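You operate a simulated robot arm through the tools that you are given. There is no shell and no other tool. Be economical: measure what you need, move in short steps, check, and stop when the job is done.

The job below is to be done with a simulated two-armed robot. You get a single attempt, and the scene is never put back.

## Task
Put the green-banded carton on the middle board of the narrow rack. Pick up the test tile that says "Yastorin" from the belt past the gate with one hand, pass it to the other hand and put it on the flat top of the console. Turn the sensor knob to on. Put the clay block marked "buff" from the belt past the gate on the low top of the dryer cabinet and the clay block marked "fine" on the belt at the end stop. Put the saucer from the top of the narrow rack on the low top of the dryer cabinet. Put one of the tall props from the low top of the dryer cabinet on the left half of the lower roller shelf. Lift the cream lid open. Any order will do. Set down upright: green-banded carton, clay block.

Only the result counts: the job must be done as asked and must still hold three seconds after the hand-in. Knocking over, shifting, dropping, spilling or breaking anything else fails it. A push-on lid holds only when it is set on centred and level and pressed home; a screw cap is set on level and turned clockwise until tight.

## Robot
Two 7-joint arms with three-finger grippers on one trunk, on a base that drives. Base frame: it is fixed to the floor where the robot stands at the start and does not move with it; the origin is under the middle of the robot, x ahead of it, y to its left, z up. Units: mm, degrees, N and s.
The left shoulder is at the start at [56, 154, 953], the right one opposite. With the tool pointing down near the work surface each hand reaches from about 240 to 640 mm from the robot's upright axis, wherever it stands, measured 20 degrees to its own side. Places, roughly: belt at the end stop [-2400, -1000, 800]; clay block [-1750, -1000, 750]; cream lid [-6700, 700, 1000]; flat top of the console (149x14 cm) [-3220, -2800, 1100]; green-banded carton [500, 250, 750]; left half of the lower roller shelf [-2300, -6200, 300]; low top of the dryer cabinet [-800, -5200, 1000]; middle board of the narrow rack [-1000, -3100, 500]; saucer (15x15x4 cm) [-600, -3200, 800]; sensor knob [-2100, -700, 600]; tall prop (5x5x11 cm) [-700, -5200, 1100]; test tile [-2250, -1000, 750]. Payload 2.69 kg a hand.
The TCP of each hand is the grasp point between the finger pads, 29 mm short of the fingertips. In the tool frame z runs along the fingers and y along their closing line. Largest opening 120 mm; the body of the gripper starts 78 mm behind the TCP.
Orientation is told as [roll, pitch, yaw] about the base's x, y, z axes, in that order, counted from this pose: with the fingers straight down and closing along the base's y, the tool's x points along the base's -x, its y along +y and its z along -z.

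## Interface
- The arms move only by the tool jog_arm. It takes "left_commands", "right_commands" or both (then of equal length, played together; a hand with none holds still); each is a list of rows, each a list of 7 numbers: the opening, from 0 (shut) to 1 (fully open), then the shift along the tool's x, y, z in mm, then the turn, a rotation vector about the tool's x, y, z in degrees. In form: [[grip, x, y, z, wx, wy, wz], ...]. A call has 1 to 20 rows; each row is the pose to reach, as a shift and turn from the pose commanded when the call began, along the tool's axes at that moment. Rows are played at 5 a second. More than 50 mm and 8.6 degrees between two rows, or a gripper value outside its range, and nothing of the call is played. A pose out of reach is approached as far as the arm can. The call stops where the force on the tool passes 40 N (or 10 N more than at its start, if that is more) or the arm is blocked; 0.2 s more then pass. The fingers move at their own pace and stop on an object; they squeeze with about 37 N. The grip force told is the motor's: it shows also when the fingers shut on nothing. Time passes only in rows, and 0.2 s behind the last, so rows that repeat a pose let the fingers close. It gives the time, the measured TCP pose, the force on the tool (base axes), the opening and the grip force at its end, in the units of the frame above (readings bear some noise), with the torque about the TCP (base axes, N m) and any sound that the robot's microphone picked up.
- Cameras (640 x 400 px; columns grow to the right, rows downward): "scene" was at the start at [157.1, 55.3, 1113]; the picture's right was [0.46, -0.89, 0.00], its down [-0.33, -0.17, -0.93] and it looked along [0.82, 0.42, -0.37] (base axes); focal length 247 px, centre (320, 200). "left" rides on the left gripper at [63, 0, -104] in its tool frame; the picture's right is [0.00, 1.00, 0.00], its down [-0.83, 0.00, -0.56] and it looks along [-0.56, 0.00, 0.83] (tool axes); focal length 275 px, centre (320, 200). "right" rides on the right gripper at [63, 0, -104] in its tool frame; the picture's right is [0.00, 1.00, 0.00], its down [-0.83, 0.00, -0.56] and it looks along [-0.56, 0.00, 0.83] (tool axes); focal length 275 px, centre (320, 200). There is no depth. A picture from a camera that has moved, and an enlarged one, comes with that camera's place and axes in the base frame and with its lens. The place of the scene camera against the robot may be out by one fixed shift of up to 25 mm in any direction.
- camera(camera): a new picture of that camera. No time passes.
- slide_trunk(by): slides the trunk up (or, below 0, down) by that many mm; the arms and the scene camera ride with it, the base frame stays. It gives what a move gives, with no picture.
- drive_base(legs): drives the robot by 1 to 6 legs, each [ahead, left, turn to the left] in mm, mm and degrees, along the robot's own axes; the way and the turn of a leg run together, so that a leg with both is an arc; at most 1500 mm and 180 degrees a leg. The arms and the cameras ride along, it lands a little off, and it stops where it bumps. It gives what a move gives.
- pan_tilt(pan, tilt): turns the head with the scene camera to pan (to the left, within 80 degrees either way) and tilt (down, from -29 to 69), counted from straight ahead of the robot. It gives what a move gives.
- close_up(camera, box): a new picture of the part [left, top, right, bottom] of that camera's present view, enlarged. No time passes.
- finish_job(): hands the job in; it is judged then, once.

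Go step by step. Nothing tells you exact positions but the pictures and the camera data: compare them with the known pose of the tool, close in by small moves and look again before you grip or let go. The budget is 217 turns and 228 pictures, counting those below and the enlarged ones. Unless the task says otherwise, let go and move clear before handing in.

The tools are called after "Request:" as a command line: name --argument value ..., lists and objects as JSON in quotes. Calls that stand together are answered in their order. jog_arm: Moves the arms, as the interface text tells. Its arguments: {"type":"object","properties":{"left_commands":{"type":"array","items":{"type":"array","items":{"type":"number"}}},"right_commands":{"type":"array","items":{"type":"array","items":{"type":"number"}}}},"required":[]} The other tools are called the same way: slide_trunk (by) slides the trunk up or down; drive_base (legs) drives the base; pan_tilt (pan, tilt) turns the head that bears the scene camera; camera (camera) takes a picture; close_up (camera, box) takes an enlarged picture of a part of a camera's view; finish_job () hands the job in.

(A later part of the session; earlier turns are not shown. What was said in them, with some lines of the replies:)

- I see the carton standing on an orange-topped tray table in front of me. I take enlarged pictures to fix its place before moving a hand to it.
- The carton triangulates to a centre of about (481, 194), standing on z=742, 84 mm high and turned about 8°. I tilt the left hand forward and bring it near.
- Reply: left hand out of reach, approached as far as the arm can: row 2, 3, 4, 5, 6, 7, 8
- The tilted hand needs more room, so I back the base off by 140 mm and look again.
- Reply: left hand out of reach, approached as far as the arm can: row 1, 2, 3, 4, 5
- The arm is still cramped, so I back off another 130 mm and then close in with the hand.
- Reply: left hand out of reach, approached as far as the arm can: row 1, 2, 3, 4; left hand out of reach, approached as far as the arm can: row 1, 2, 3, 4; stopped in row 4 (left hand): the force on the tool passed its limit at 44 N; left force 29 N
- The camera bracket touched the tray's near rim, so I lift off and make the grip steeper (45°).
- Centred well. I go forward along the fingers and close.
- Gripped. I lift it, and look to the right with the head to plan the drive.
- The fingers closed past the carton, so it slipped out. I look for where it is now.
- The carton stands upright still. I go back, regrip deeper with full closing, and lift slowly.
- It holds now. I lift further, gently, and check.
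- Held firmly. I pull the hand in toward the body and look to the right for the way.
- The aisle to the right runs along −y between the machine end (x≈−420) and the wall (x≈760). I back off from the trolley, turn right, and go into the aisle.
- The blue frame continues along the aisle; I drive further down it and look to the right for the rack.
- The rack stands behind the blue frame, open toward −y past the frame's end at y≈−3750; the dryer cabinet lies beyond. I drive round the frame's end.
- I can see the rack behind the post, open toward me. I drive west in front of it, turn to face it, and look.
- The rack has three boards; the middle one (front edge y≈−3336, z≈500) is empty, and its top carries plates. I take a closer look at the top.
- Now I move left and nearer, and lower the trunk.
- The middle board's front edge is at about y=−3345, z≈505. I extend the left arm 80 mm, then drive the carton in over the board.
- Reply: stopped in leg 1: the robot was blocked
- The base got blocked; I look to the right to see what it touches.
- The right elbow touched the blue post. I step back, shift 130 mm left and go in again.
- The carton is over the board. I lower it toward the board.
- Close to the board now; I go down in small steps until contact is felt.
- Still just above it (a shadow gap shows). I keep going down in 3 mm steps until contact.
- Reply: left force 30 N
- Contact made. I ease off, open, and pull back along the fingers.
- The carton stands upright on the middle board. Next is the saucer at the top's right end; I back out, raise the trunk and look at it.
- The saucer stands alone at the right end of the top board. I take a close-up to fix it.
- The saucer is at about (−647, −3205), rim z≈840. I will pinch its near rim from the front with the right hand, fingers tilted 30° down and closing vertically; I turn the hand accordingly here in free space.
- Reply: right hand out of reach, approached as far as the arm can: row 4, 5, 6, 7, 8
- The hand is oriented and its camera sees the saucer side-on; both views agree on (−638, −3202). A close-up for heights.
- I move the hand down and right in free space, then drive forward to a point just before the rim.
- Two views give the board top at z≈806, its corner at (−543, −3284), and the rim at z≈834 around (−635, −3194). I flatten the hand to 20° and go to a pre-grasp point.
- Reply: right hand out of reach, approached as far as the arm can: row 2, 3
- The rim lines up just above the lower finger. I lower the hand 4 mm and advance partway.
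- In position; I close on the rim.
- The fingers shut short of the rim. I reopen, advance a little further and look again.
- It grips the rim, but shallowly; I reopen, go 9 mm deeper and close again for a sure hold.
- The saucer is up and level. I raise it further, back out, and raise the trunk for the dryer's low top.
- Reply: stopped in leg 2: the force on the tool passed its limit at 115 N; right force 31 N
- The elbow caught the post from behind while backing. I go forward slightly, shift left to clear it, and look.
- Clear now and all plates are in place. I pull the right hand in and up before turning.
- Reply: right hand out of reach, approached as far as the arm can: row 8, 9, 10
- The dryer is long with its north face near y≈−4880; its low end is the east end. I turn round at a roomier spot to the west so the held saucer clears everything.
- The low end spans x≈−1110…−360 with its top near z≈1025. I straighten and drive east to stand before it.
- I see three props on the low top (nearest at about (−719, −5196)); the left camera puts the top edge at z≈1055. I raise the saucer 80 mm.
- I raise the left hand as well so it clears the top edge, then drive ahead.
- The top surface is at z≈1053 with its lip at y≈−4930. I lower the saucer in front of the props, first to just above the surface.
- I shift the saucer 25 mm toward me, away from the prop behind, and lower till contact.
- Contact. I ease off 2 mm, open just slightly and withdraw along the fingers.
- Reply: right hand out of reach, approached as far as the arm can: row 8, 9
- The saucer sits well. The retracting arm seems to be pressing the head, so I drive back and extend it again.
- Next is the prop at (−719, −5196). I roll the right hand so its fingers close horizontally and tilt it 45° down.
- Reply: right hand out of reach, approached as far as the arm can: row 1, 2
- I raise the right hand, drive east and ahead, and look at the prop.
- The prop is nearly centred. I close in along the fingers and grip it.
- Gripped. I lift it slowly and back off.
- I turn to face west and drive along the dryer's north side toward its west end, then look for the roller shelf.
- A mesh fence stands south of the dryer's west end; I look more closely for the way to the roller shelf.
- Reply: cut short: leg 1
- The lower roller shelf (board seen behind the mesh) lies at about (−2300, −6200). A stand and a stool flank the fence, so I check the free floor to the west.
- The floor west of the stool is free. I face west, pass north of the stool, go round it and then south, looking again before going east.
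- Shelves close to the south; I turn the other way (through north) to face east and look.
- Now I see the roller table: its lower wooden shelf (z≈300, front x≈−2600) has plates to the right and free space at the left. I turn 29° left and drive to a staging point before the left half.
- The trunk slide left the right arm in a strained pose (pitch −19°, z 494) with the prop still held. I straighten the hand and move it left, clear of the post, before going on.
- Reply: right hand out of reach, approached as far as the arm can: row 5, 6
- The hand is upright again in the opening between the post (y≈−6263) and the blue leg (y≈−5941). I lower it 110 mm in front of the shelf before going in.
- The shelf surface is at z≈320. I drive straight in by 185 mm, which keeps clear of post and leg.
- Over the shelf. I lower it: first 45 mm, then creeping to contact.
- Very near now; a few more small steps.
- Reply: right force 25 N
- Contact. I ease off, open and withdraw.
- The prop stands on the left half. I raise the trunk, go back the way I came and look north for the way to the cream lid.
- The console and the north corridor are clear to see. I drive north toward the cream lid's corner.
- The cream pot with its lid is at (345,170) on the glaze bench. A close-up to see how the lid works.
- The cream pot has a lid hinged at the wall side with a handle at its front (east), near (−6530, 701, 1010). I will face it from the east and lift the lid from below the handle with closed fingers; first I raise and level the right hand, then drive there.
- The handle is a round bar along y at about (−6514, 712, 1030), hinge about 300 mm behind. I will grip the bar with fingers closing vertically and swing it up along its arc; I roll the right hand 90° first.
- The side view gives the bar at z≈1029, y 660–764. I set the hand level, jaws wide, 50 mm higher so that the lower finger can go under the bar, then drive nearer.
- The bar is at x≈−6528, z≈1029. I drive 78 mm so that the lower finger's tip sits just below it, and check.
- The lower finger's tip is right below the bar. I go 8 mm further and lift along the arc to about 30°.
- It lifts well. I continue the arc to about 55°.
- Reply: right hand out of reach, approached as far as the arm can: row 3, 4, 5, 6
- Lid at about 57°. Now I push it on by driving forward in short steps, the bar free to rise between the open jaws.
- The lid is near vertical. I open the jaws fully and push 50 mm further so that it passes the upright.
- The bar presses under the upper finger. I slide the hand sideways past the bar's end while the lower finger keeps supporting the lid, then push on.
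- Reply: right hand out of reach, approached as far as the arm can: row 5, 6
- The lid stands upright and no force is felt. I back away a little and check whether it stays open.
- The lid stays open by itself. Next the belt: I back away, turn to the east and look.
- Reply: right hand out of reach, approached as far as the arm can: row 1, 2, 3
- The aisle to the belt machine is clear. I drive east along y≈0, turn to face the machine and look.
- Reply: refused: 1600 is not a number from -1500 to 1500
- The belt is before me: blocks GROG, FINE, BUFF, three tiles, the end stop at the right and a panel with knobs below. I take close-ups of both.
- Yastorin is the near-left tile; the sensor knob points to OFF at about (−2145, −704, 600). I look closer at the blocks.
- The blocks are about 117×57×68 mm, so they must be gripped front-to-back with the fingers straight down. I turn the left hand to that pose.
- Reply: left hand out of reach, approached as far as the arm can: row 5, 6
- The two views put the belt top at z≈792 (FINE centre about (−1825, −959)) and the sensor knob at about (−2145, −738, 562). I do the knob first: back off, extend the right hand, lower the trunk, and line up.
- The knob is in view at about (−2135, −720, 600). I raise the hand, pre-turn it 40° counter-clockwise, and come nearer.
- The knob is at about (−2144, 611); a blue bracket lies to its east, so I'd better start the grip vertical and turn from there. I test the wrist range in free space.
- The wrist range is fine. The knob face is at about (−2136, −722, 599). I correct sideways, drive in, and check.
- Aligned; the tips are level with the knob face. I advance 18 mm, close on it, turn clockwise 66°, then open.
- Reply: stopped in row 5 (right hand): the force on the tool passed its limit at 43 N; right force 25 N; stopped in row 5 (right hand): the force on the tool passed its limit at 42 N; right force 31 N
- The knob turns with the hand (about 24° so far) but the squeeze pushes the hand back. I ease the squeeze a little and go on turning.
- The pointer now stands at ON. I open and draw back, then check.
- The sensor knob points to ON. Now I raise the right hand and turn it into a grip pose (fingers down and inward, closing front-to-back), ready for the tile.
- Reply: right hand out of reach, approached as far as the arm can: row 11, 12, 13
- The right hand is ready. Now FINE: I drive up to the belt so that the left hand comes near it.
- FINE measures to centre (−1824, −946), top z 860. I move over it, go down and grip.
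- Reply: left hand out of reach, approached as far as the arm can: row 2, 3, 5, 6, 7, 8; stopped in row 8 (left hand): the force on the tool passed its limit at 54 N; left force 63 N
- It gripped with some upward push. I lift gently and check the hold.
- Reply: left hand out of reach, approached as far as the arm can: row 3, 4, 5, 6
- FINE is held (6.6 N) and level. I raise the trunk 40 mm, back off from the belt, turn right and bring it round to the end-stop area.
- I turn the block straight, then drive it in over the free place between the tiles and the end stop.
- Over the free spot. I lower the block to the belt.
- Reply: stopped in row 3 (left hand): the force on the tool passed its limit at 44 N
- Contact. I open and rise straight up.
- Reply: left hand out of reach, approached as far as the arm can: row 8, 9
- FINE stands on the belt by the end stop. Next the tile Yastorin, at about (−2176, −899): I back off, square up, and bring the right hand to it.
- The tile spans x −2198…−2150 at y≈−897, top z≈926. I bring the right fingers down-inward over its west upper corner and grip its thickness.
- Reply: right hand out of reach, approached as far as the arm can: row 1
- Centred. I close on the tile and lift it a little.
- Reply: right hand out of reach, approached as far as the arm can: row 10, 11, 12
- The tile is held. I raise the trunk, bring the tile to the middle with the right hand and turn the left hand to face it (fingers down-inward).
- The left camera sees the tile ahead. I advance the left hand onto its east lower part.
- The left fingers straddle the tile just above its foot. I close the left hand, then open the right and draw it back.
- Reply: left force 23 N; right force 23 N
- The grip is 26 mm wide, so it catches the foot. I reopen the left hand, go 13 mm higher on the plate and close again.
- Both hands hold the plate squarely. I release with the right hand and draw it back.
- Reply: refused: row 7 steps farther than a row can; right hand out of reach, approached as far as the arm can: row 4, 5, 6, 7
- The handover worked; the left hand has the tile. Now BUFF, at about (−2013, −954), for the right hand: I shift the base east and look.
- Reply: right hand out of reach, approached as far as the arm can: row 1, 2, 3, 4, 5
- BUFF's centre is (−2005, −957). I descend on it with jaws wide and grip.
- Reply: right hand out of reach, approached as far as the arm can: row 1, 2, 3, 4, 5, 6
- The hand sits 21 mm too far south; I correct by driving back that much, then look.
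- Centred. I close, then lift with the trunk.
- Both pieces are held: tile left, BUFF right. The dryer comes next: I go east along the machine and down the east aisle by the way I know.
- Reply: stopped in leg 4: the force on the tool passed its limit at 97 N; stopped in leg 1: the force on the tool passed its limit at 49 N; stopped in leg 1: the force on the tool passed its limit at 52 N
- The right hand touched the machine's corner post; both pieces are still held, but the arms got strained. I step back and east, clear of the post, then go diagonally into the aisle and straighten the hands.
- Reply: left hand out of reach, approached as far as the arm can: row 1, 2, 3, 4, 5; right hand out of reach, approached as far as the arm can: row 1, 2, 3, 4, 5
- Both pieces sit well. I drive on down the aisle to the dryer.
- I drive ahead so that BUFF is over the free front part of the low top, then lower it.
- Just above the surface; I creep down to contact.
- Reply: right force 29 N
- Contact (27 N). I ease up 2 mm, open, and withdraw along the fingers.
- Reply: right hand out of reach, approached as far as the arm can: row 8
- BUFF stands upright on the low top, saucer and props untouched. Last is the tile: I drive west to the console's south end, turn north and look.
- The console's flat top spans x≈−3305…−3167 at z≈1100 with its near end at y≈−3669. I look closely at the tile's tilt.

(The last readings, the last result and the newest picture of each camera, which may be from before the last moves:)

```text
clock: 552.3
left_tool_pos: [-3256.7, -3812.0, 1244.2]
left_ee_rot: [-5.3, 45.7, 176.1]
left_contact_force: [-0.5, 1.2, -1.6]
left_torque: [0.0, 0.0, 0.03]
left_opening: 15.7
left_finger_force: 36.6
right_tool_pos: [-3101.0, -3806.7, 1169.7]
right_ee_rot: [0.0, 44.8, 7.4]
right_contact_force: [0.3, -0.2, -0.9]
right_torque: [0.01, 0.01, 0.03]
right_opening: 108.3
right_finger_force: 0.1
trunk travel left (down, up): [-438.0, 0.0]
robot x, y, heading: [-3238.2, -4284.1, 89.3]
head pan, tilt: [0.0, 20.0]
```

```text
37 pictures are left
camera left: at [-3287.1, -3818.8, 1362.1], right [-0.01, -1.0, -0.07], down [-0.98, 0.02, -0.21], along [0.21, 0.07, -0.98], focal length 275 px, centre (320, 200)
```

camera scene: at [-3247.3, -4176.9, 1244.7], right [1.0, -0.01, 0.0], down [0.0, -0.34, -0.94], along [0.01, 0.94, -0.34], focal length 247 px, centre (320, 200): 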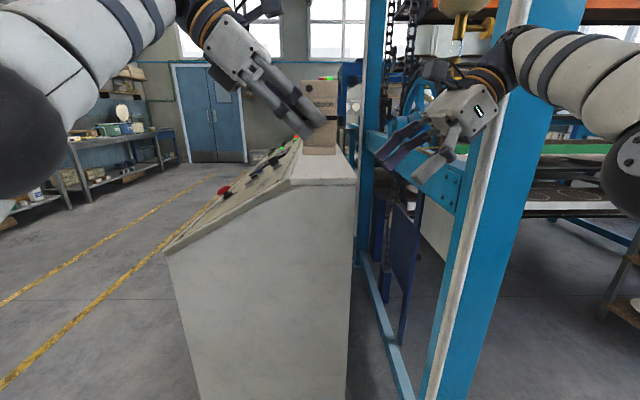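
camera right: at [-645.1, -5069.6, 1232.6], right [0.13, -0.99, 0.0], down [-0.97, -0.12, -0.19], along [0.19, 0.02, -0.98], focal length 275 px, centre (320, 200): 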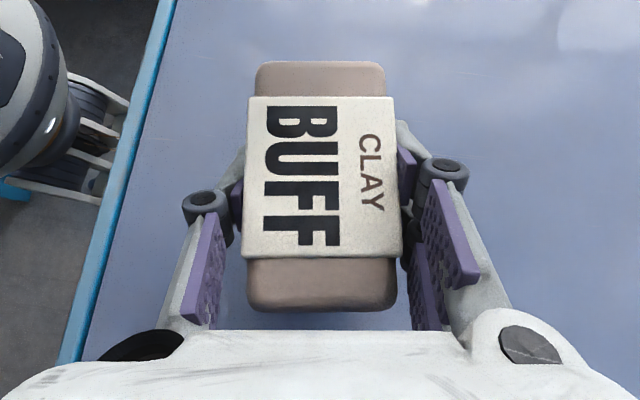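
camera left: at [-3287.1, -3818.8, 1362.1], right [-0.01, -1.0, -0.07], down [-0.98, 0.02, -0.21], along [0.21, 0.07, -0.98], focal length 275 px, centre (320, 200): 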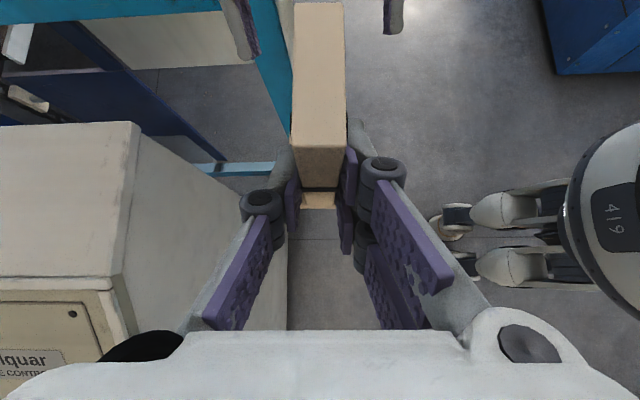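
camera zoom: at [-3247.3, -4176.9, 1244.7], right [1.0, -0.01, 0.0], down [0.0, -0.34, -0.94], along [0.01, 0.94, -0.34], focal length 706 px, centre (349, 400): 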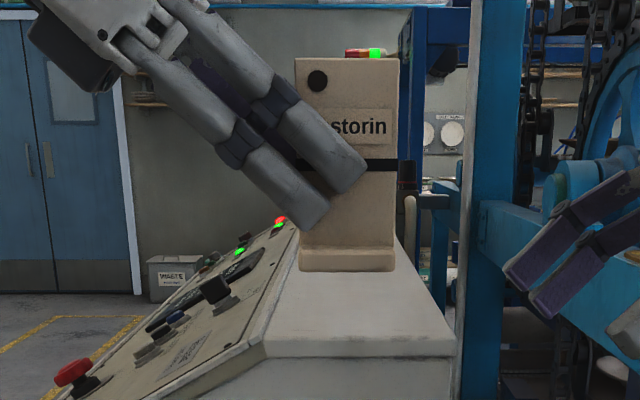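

A blue post stands close to the right arm here, so I tuck the right hand in, shift west and approach the flat top diagonally from the south-west.

Request:
jog_arm --right_commands '[[0.9, -12, -25, 2, 0, -7.5, 0], [0.9, -24, -50, 4, 0, -15, 0], [0.9, -36, -75, 6, 0, -22.5, 0], [0.9, -48, -100, 8, 0, -30, 0], [0.9, -60, -125, 10, 0, -37.5, 0], [0.9, -72, -150, 12, 0, -45, 0]]'

Request:
drive_base --legs '[[0, 230, 0], [190, 0, 0], [0, 0, -27.3]]'

Request:
camera --camera "scene"

Request:
camera --camera "left"

```text
clock: 553.7
left_tool_pos: [-3258.2, -3812.7, 1244.9]
left_ee_rot: [-5.4, 45.7, 175.9]
left_contact_force: [0.3, 0.2, -1.0]
left_torque: [0.01, 0.05, 0.0]
left_opening: 15.4
left_finger_force: 37.3
right_tool_pos: [-3040.5, -3950.8, 1110.5]
right_ee_rot: [0.2, -0.1, 7.3]
right_contact_force: [-0.2, 0.6, 0.2]
right_torque: [0.01, -0.01, 0.0]
right_opening: 108.2
right_finger_force: 0.1
trunk travel left (down, up): [-438.0, 0.0]
robot x, y, heading: [-3236.5, -4287.0, 89.2]
head pan, tilt: [0.0, 20.0]
```

```text
clock: 558.6
left_tool_pos: [-3248.8, -3666.1, 1244.4]
left_ee_rot: [-5.3, 45.7, 147.6]
left_contact_force: [-0.3, 0.3, -1.7]
left_torque: [0.01, 0.04, -0.01]
left_opening: 15.7
left_finger_force: 37.0
right_tool_pos: [-3123.1, -3890.9, 1111.1]
right_ee_rot: [-0.1, -0.2, -21.1]
right_contact_force: [0.8, 0.1, 0.1]
right_torque: [0.01, 0.0, 0.0]
right_opening: 108.3
right_finger_force: 0.1
trunk travel left (down, up): [-438.0, 0.0]
robot x, y, heading: [-3456.5, -4087.1, 60.8]
head pan, tilt: [0.0, 20.0]
```

```text
36 pictures are left
camera scene: at [-3421.6, -3994.7, 1244.7], right [0.87, -0.49, 0.0], down [-0.17, -0.3, -0.94], along [0.46, 0.82, -0.34], focal length 247 px, centre (320, 200)
```

scene: 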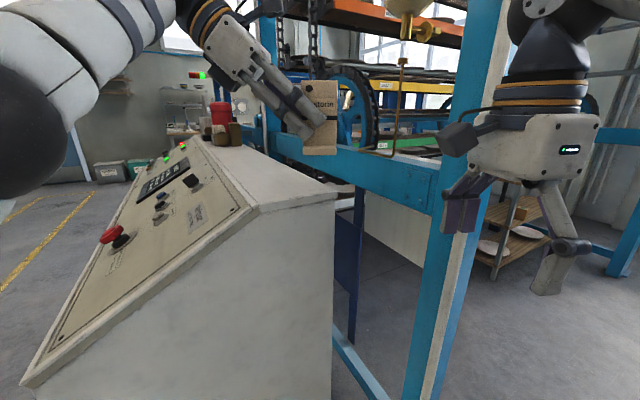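

```text
35 pictures are left
camera left: at [-3279.2, -3656.3, 1362.1], right [-0.48, -0.87, -0.07], down [-0.85, 0.48, -0.21], along [0.21, -0.04, -0.98], focal length 275 px, centre (320, 200)
```

left: 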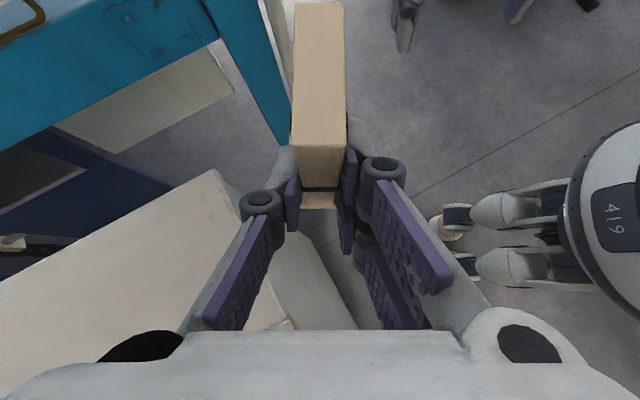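

The flat top is at z≈1085 with its south-east corner near (−3135, −3585). I tuck the right hand a bit further in, then drive the tile over the flat top.

Request:
jog_arm --right_commands '[[0.6, 34, -23, 0, 0, 0, 0], [0.6, 67, -47, 0, 0, 0, 0], [0.6, 67, -47, 0, 0, 0, 0]]'

Request:
drive_base --legs '[[100, 48, 0]]'

Request:
camera --camera "left"

Request:
camera --camera "scene"

```text
clock: 559.4
left_tool_pos: [-3249.2, -3663.8, 1245.1]
left_ee_rot: [-5.3, 45.6, 147.6]
left_contact_force: [-0.1, -0.4, -0.9]
left_torque: [0.0, 0.03, 0.0]
left_opening: 15.5
left_finger_force: 37.5
right_tool_pos: [-3203.6, -3911.6, 1112.3]
right_ee_rot: [0.0, -0.2, -21.2]
right_contact_force: [-0.6, 0.1, -0.3]
right_torque: [0.01, -0.02, -0.01]
right_opening: 72.3
right_finger_force: 0.1
trunk travel left (down, up): [-438.0, 0.0]
robot x, y, heading: [-3456.4, -4089.2, 61.0]
head pan, tilt: [0.0, 20.0]
```

```text
clock: 560.6
left_tool_pos: [-3240.7, -3554.6, 1243.0]
left_ee_rot: [-5.4, 45.7, 147.4]
left_contact_force: [-0.3, -0.2, -1.5]
left_torque: [0.0, 0.05, -0.06]
left_opening: 15.6
left_finger_force: 37.3
right_tool_pos: [-3197.4, -3802.2, 1110.7]
right_ee_rot: [0.0, -0.1, -21.3]
right_contact_force: [0.6, 0.2, -0.6]
right_torque: [-0.04, 0.01, 0.04]
right_opening: 72.0
right_finger_force: 0.0
trunk travel left (down, up): [-438.0, 0.0]
robot x, y, heading: [-3451.2, -3981.5, 61.0]
head pan, tilt: [0.0, 20.0]
```

```text
34 pictures are left
camera left: at [-3271.1, -3546.4, 1362.2], right [-0.48, -0.87, -0.07], down [-0.85, 0.49, -0.21], along [0.21, -0.04, -0.98], focal length 275 px, centre (320, 200)
```

left: 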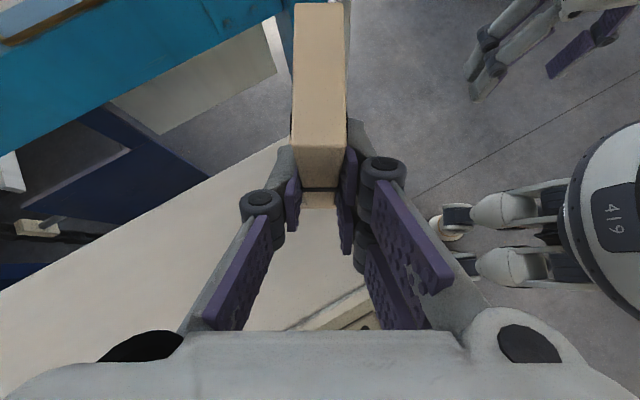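

```text
33 pictures are left
camera scene: at [-3414.3, -3884.3, 1244.8], right [0.87, -0.49, 0.0], down [-0.17, -0.3, -0.94], along [0.46, 0.82, -0.34], focal length 247 px, centre (320, 200)
```

scene: 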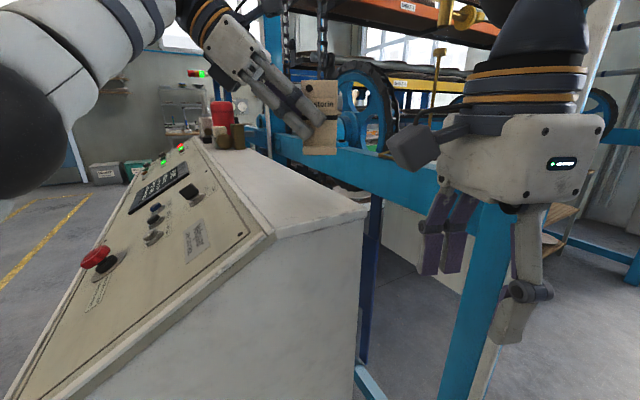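

Request:
drive_base --legs '[[48, 28, 0]]'

Request:
jog_arm --left_commands '[[0, -14, 0, 14, -0.6, 0, -0.6], [0, -28, 0, 28, -1.2, 0, -1.2], [0, -42, 0, 42, -1.8, 0, -1.8], [0, -50, 0, 50, -2.4, 0, -2.4], [0, -50, 0, 50, -2.4, 0, -2.4]]'

Request:
camera --camera "left"

Request:
close_up --camera "scene" --box '[190, 60, 430, 240]'

```text
clock: 561.5
left_tool_pos: [-3242.0, -3497.9, 1243.4]
left_ee_rot: [-5.4, 45.7, 147.4]
left_contact_force: [0.5, 0.9, -1.1]
left_torque: [-0.04, 0.01, -0.04]
left_opening: 15.2
left_finger_force: 37.2
right_tool_pos: [-3196.7, -3745.4, 1112.0]
right_ee_rot: [0.0, 0.0, -21.1]
right_contact_force: [0.1, 0.8, 0.2]
right_torque: [-0.07, -0.01, -0.01]
right_opening: 72.2
right_finger_force: 0.0
trunk travel left (down, up): [-438.0, 0.0]
robot x, y, heading: [-3448.0, -3922.2, 61.0]
head pan, tilt: [0.0, 20.0]
```

```text
clock: 562.7
left_tool_pos: [-3237.8, -3496.8, 1172.7]
left_ee_rot: [-0.5, 45.8, 150.8]
left_contact_force: [-0.7, 0.1, -0.7]
left_torque: [0.01, 0.03, -0.01]
left_opening: 15.2
left_finger_force: 36.8
right_tool_pos: [-3198.4, -3747.1, 1112.1]
right_ee_rot: [0.1, -0.1, -21.2]
right_contact_force: [-0.3, 1.0, 0.3]
right_torque: [-0.04, -0.03, 0.01]
right_opening: 72.0
right_finger_force: 0.1
trunk travel left (down, up): [-438.0, 0.0]
robot x, y, heading: [-3451.3, -3925.4, 60.8]
head pan, tilt: [0.0, 20.0]
```

```text
32 pictures are left
camera left: at [-3263.8, -3482.3, 1291.3], right [-0.48, -0.87, -0.01], down [-0.85, 0.48, -0.21], along [0.19, -0.09, -0.98], focal length 275 px, centre (320, 200)
```

left: 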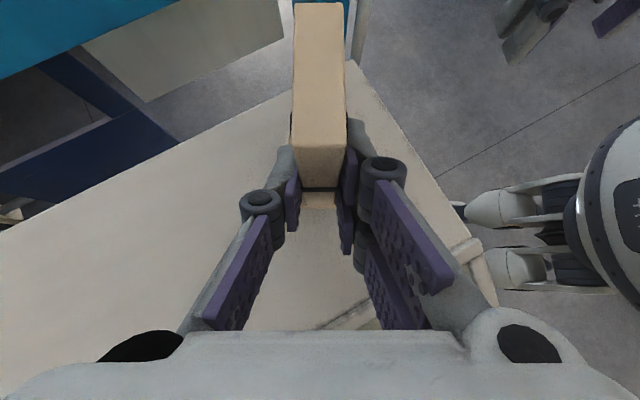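

```text
2.22 times, centred on (310, 150) of scene
camera zoom: at [-3414.5, -3828.9, 1244.7], right [0.87, -0.49, 0.0], down [-0.17, -0.3, -0.94], along [0.46, 0.82, -0.34], focal length 549 px, centre (342, 311)
```

zoom: 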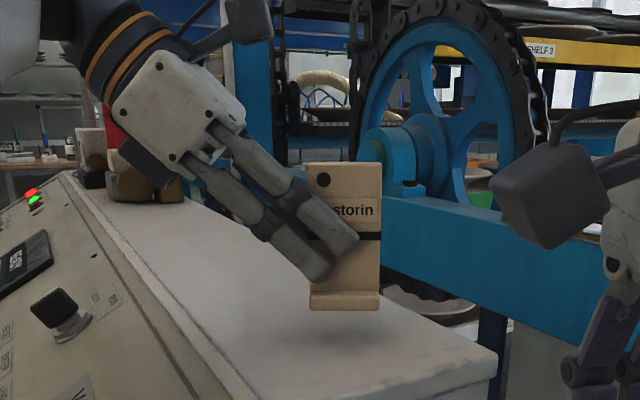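

The tile is well over the flat top, upright. I lower it to contact.

Request:
jog_arm --left_commands '[[0, -7, 0, 7, 0, 0, 0], [0, -13, 0, 13, 0, 0, 0], [0, -16, 0, 16, 0, 0, 0], [0, -18, 0, 18, 0, 0, 0], [0, -20, 0, 20, 0, 0, 0], [0, -22, 0, 22, 0, 0, 0], [0, -22, 0, 22, 0, 0, 0]]'

Request:
close_up --camera "scene" --box '[230, 90, 400, 230]'

```text
clock: 564.3
left_tool_pos: [-3238.2, -3496.4, 1144.9]
left_ee_rot: [-1.0, 46.0, 150.6]
left_contact_force: [3.2, 4.1, 17.4]
left_torque: [-0.23, -0.19, 0.13]
left_opening: 15.3
left_finger_force: 36.9
right_tool_pos: [-3197.5, -3748.3, 1110.8]
right_ee_rot: [0.1, -0.1, -21.2]
right_contact_force: [-0.6, 0.7, 1.0]
right_torque: [-0.03, -0.03, 0.03]
right_opening: 72.0
right_finger_force: 0.0
trunk travel left (down, up): [-438.0, 0.0]
robot x, y, heading: [-3451.6, -3927.8, 60.7]
head pan, tilt: [0.0, 20.0]
```

```text
2.86 times, centred on (315, 160) of scene
camera zoom: at [-3414.7, -3829.7, 1245.0], right [0.87, -0.49, 0.0], down [-0.17, -0.3, -0.94], along [0.46, 0.82, -0.34], focal length 706 px, centre (334, 314)
```

zoom: 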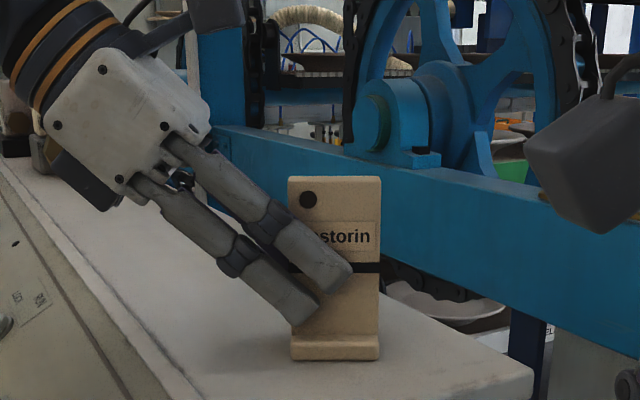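

Contact; it stands flat. I ease off, open and draw the fingers back along their line.

Request:
jog_arm --left_commands '[[0, 1, 0, -1, 0, 0, 0], [0.16, 1, 0, -1, 0, 0, 0], [0.25, 1, 0, -1, 0, 0, 0], [0.4, 1, 0, -1, 0, 0, 0], [0.4, 1, 0, -1, 0, 0, 0], [0.4, 1, 0, -15, 0, 0, 0], [0.4, 1, 0, -30, 0, 0, 0], [0.4, 1, 0, -50, 0, 0, 0], [0.4, 1, 0, -75, 0, 0, 0]]'

Request:
close_up --camera "scene" --box '[230, 90, 400, 230]'

```text
clock: 566.3
left_tool_pos: [-3285.3, -3470.7, 1196.2]
left_ee_rot: [-0.5, 45.8, 150.7]
left_contact_force: [-1.0, 0.3, -0.5]
left_torque: [-0.04, 0.0, -0.01]
left_opening: 48.1
left_finger_force: 0.0
right_tool_pos: [-3197.6, -3748.2, 1111.5]
right_ee_rot: [0.1, -0.1, -21.2]
right_contact_force: [0.5, 0.0, 0.0]
right_torque: [-0.01, -0.01, 0.02]
right_opening: 71.7
right_finger_force: 0.0
trunk travel left (down, up): [-438.0, 0.0]
robot x, y, heading: [-3447.7, -3922.8, 60.9]
head pan, tilt: [0.0, 20.0]
```

```text
2.86 times, centred on (315, 160) of scene
camera zoom: at [-3414.7, -3829.1, 1244.8], right [0.87, -0.49, 0.0], down [-0.17, -0.3, -0.94], along [0.46, 0.82, -0.34], focal length 706 px, centre (334, 314)
```

zoom: 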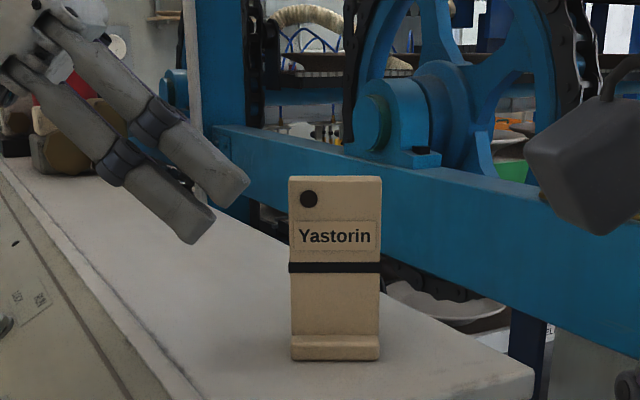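

Yastorin stands on the flat top. I raise the hand, back away and hand in.

Request:
jog_arm --left_commands '[[0.4, 20, 0, -20, 0, 0, 0], [0.4, 40, 0, -40, 0, 0, 0]]'

Request:
drive_base --legs '[[-300, 0, 0]]'

Request:
camera --camera "scene"

```text
clock: 566.9
left_tool_pos: [-3291.9, -3479.5, 1243.6]
left_ee_rot: [-0.6, 45.9, 150.8]
left_contact_force: [-0.7, -0.2, 0.4]
left_torque: [-0.03, -0.03, -0.03]
left_opening: 47.9
left_finger_force: 0.0
left hand out of reach, approached as far as the arm can: row 2
right_tool_pos: [-3198.2, -3747.5, 1112.5]
right_ee_rot: [0.1, -0.1, -21.2]
right_contact_force: [-0.6, -0.5, -0.1]
right_torque: [-0.01, -0.03, 0.05]
right_opening: 71.9
right_finger_force: 0.0
trunk travel left (down, up): [-438.0, 0.0]
robot x, y, heading: [-3450.9, -3927.3, 60.7]
head pan, tilt: [0.0, 20.0]
```

```text
clock: 569.0
left_tool_pos: [-3435.7, -3737.8, 1244.3]
left_ee_rot: [-0.5, 45.8, 150.8]
left_contact_force: [-0.9, -0.4, -0.8]
left_torque: [0.06, -0.02, 0.0]
left_opening: 48.0
left_finger_force: 0.1
right_tool_pos: [-3340.8, -4005.0, 1111.4]
right_ee_rot: [0.1, -0.1, -21.3]
right_contact_force: [-0.4, -1.1, 0.7]
right_torque: [0.04, -0.01, 0.0]
right_opening: 72.1
right_finger_force: 0.0
trunk travel left (down, up): [-438.0, 0.0]
robot x, y, heading: [-3594.4, -4180.4, 60.9]
head pan, tilt: [0.0, 20.0]
```

```text
28 pictures are left
camera scene: at [-3558.4, -4086.2, 1244.7], right [0.87, -0.49, 0.0], down [-0.17, -0.3, -0.94], along [0.46, 0.82, -0.34], focal length 247 px, centre (320, 200)
```

scene: 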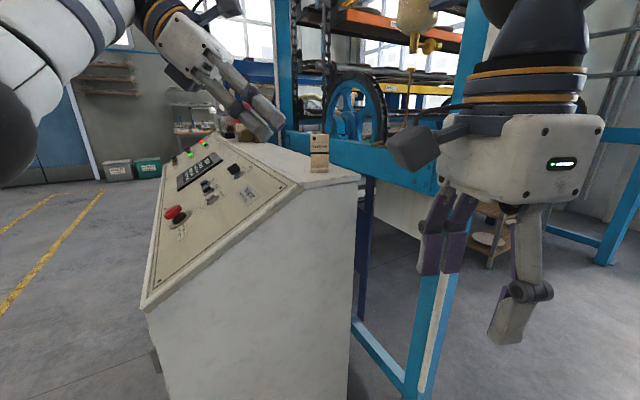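

All parts of the job are done, the tile stands on the console, and both hands are clear. I hand in.

Request:
finish_job

```text
The job is handed in.
```

I did every part of the task and handed the job in. The result of the judging was not shown to me.

- **Green-banded carton:** stands upright on the middle board of the narrow rack. On the first grip it slipped about 40 mm back onto the tray, stayed standing, and I regripped it.
- **Yastorin tile:** picked from the belt with the right hand, passed in the air to the left hand, and set standing on the flat top of the console.
- **Sensor knob:** turned from OFF to ON.
- **Buff block:** stands upright on the low top of the dryer cabinet.
- **Fine block:** stands upright on the belt near the end stop, at about the 15 mark on the ruler. I took that as "at the end stop".
- **Saucer:** on the low top of the dryer cabinet, in front of the two remaining props.
- **Tall prop:** stands on the left half of the lower roller shelf.
- **Cream lid:** swung fully open; it stayed open when I drew back.

**Bumps:** the right elbow pressed against the blue post by the rack twice, once at about 115 N. The right hand, holding the buff block, also hit the machine's corner post at about 97 N. I saw nothing knocked over or shifted in the pictures afterwards, but I did not check every nearby item.
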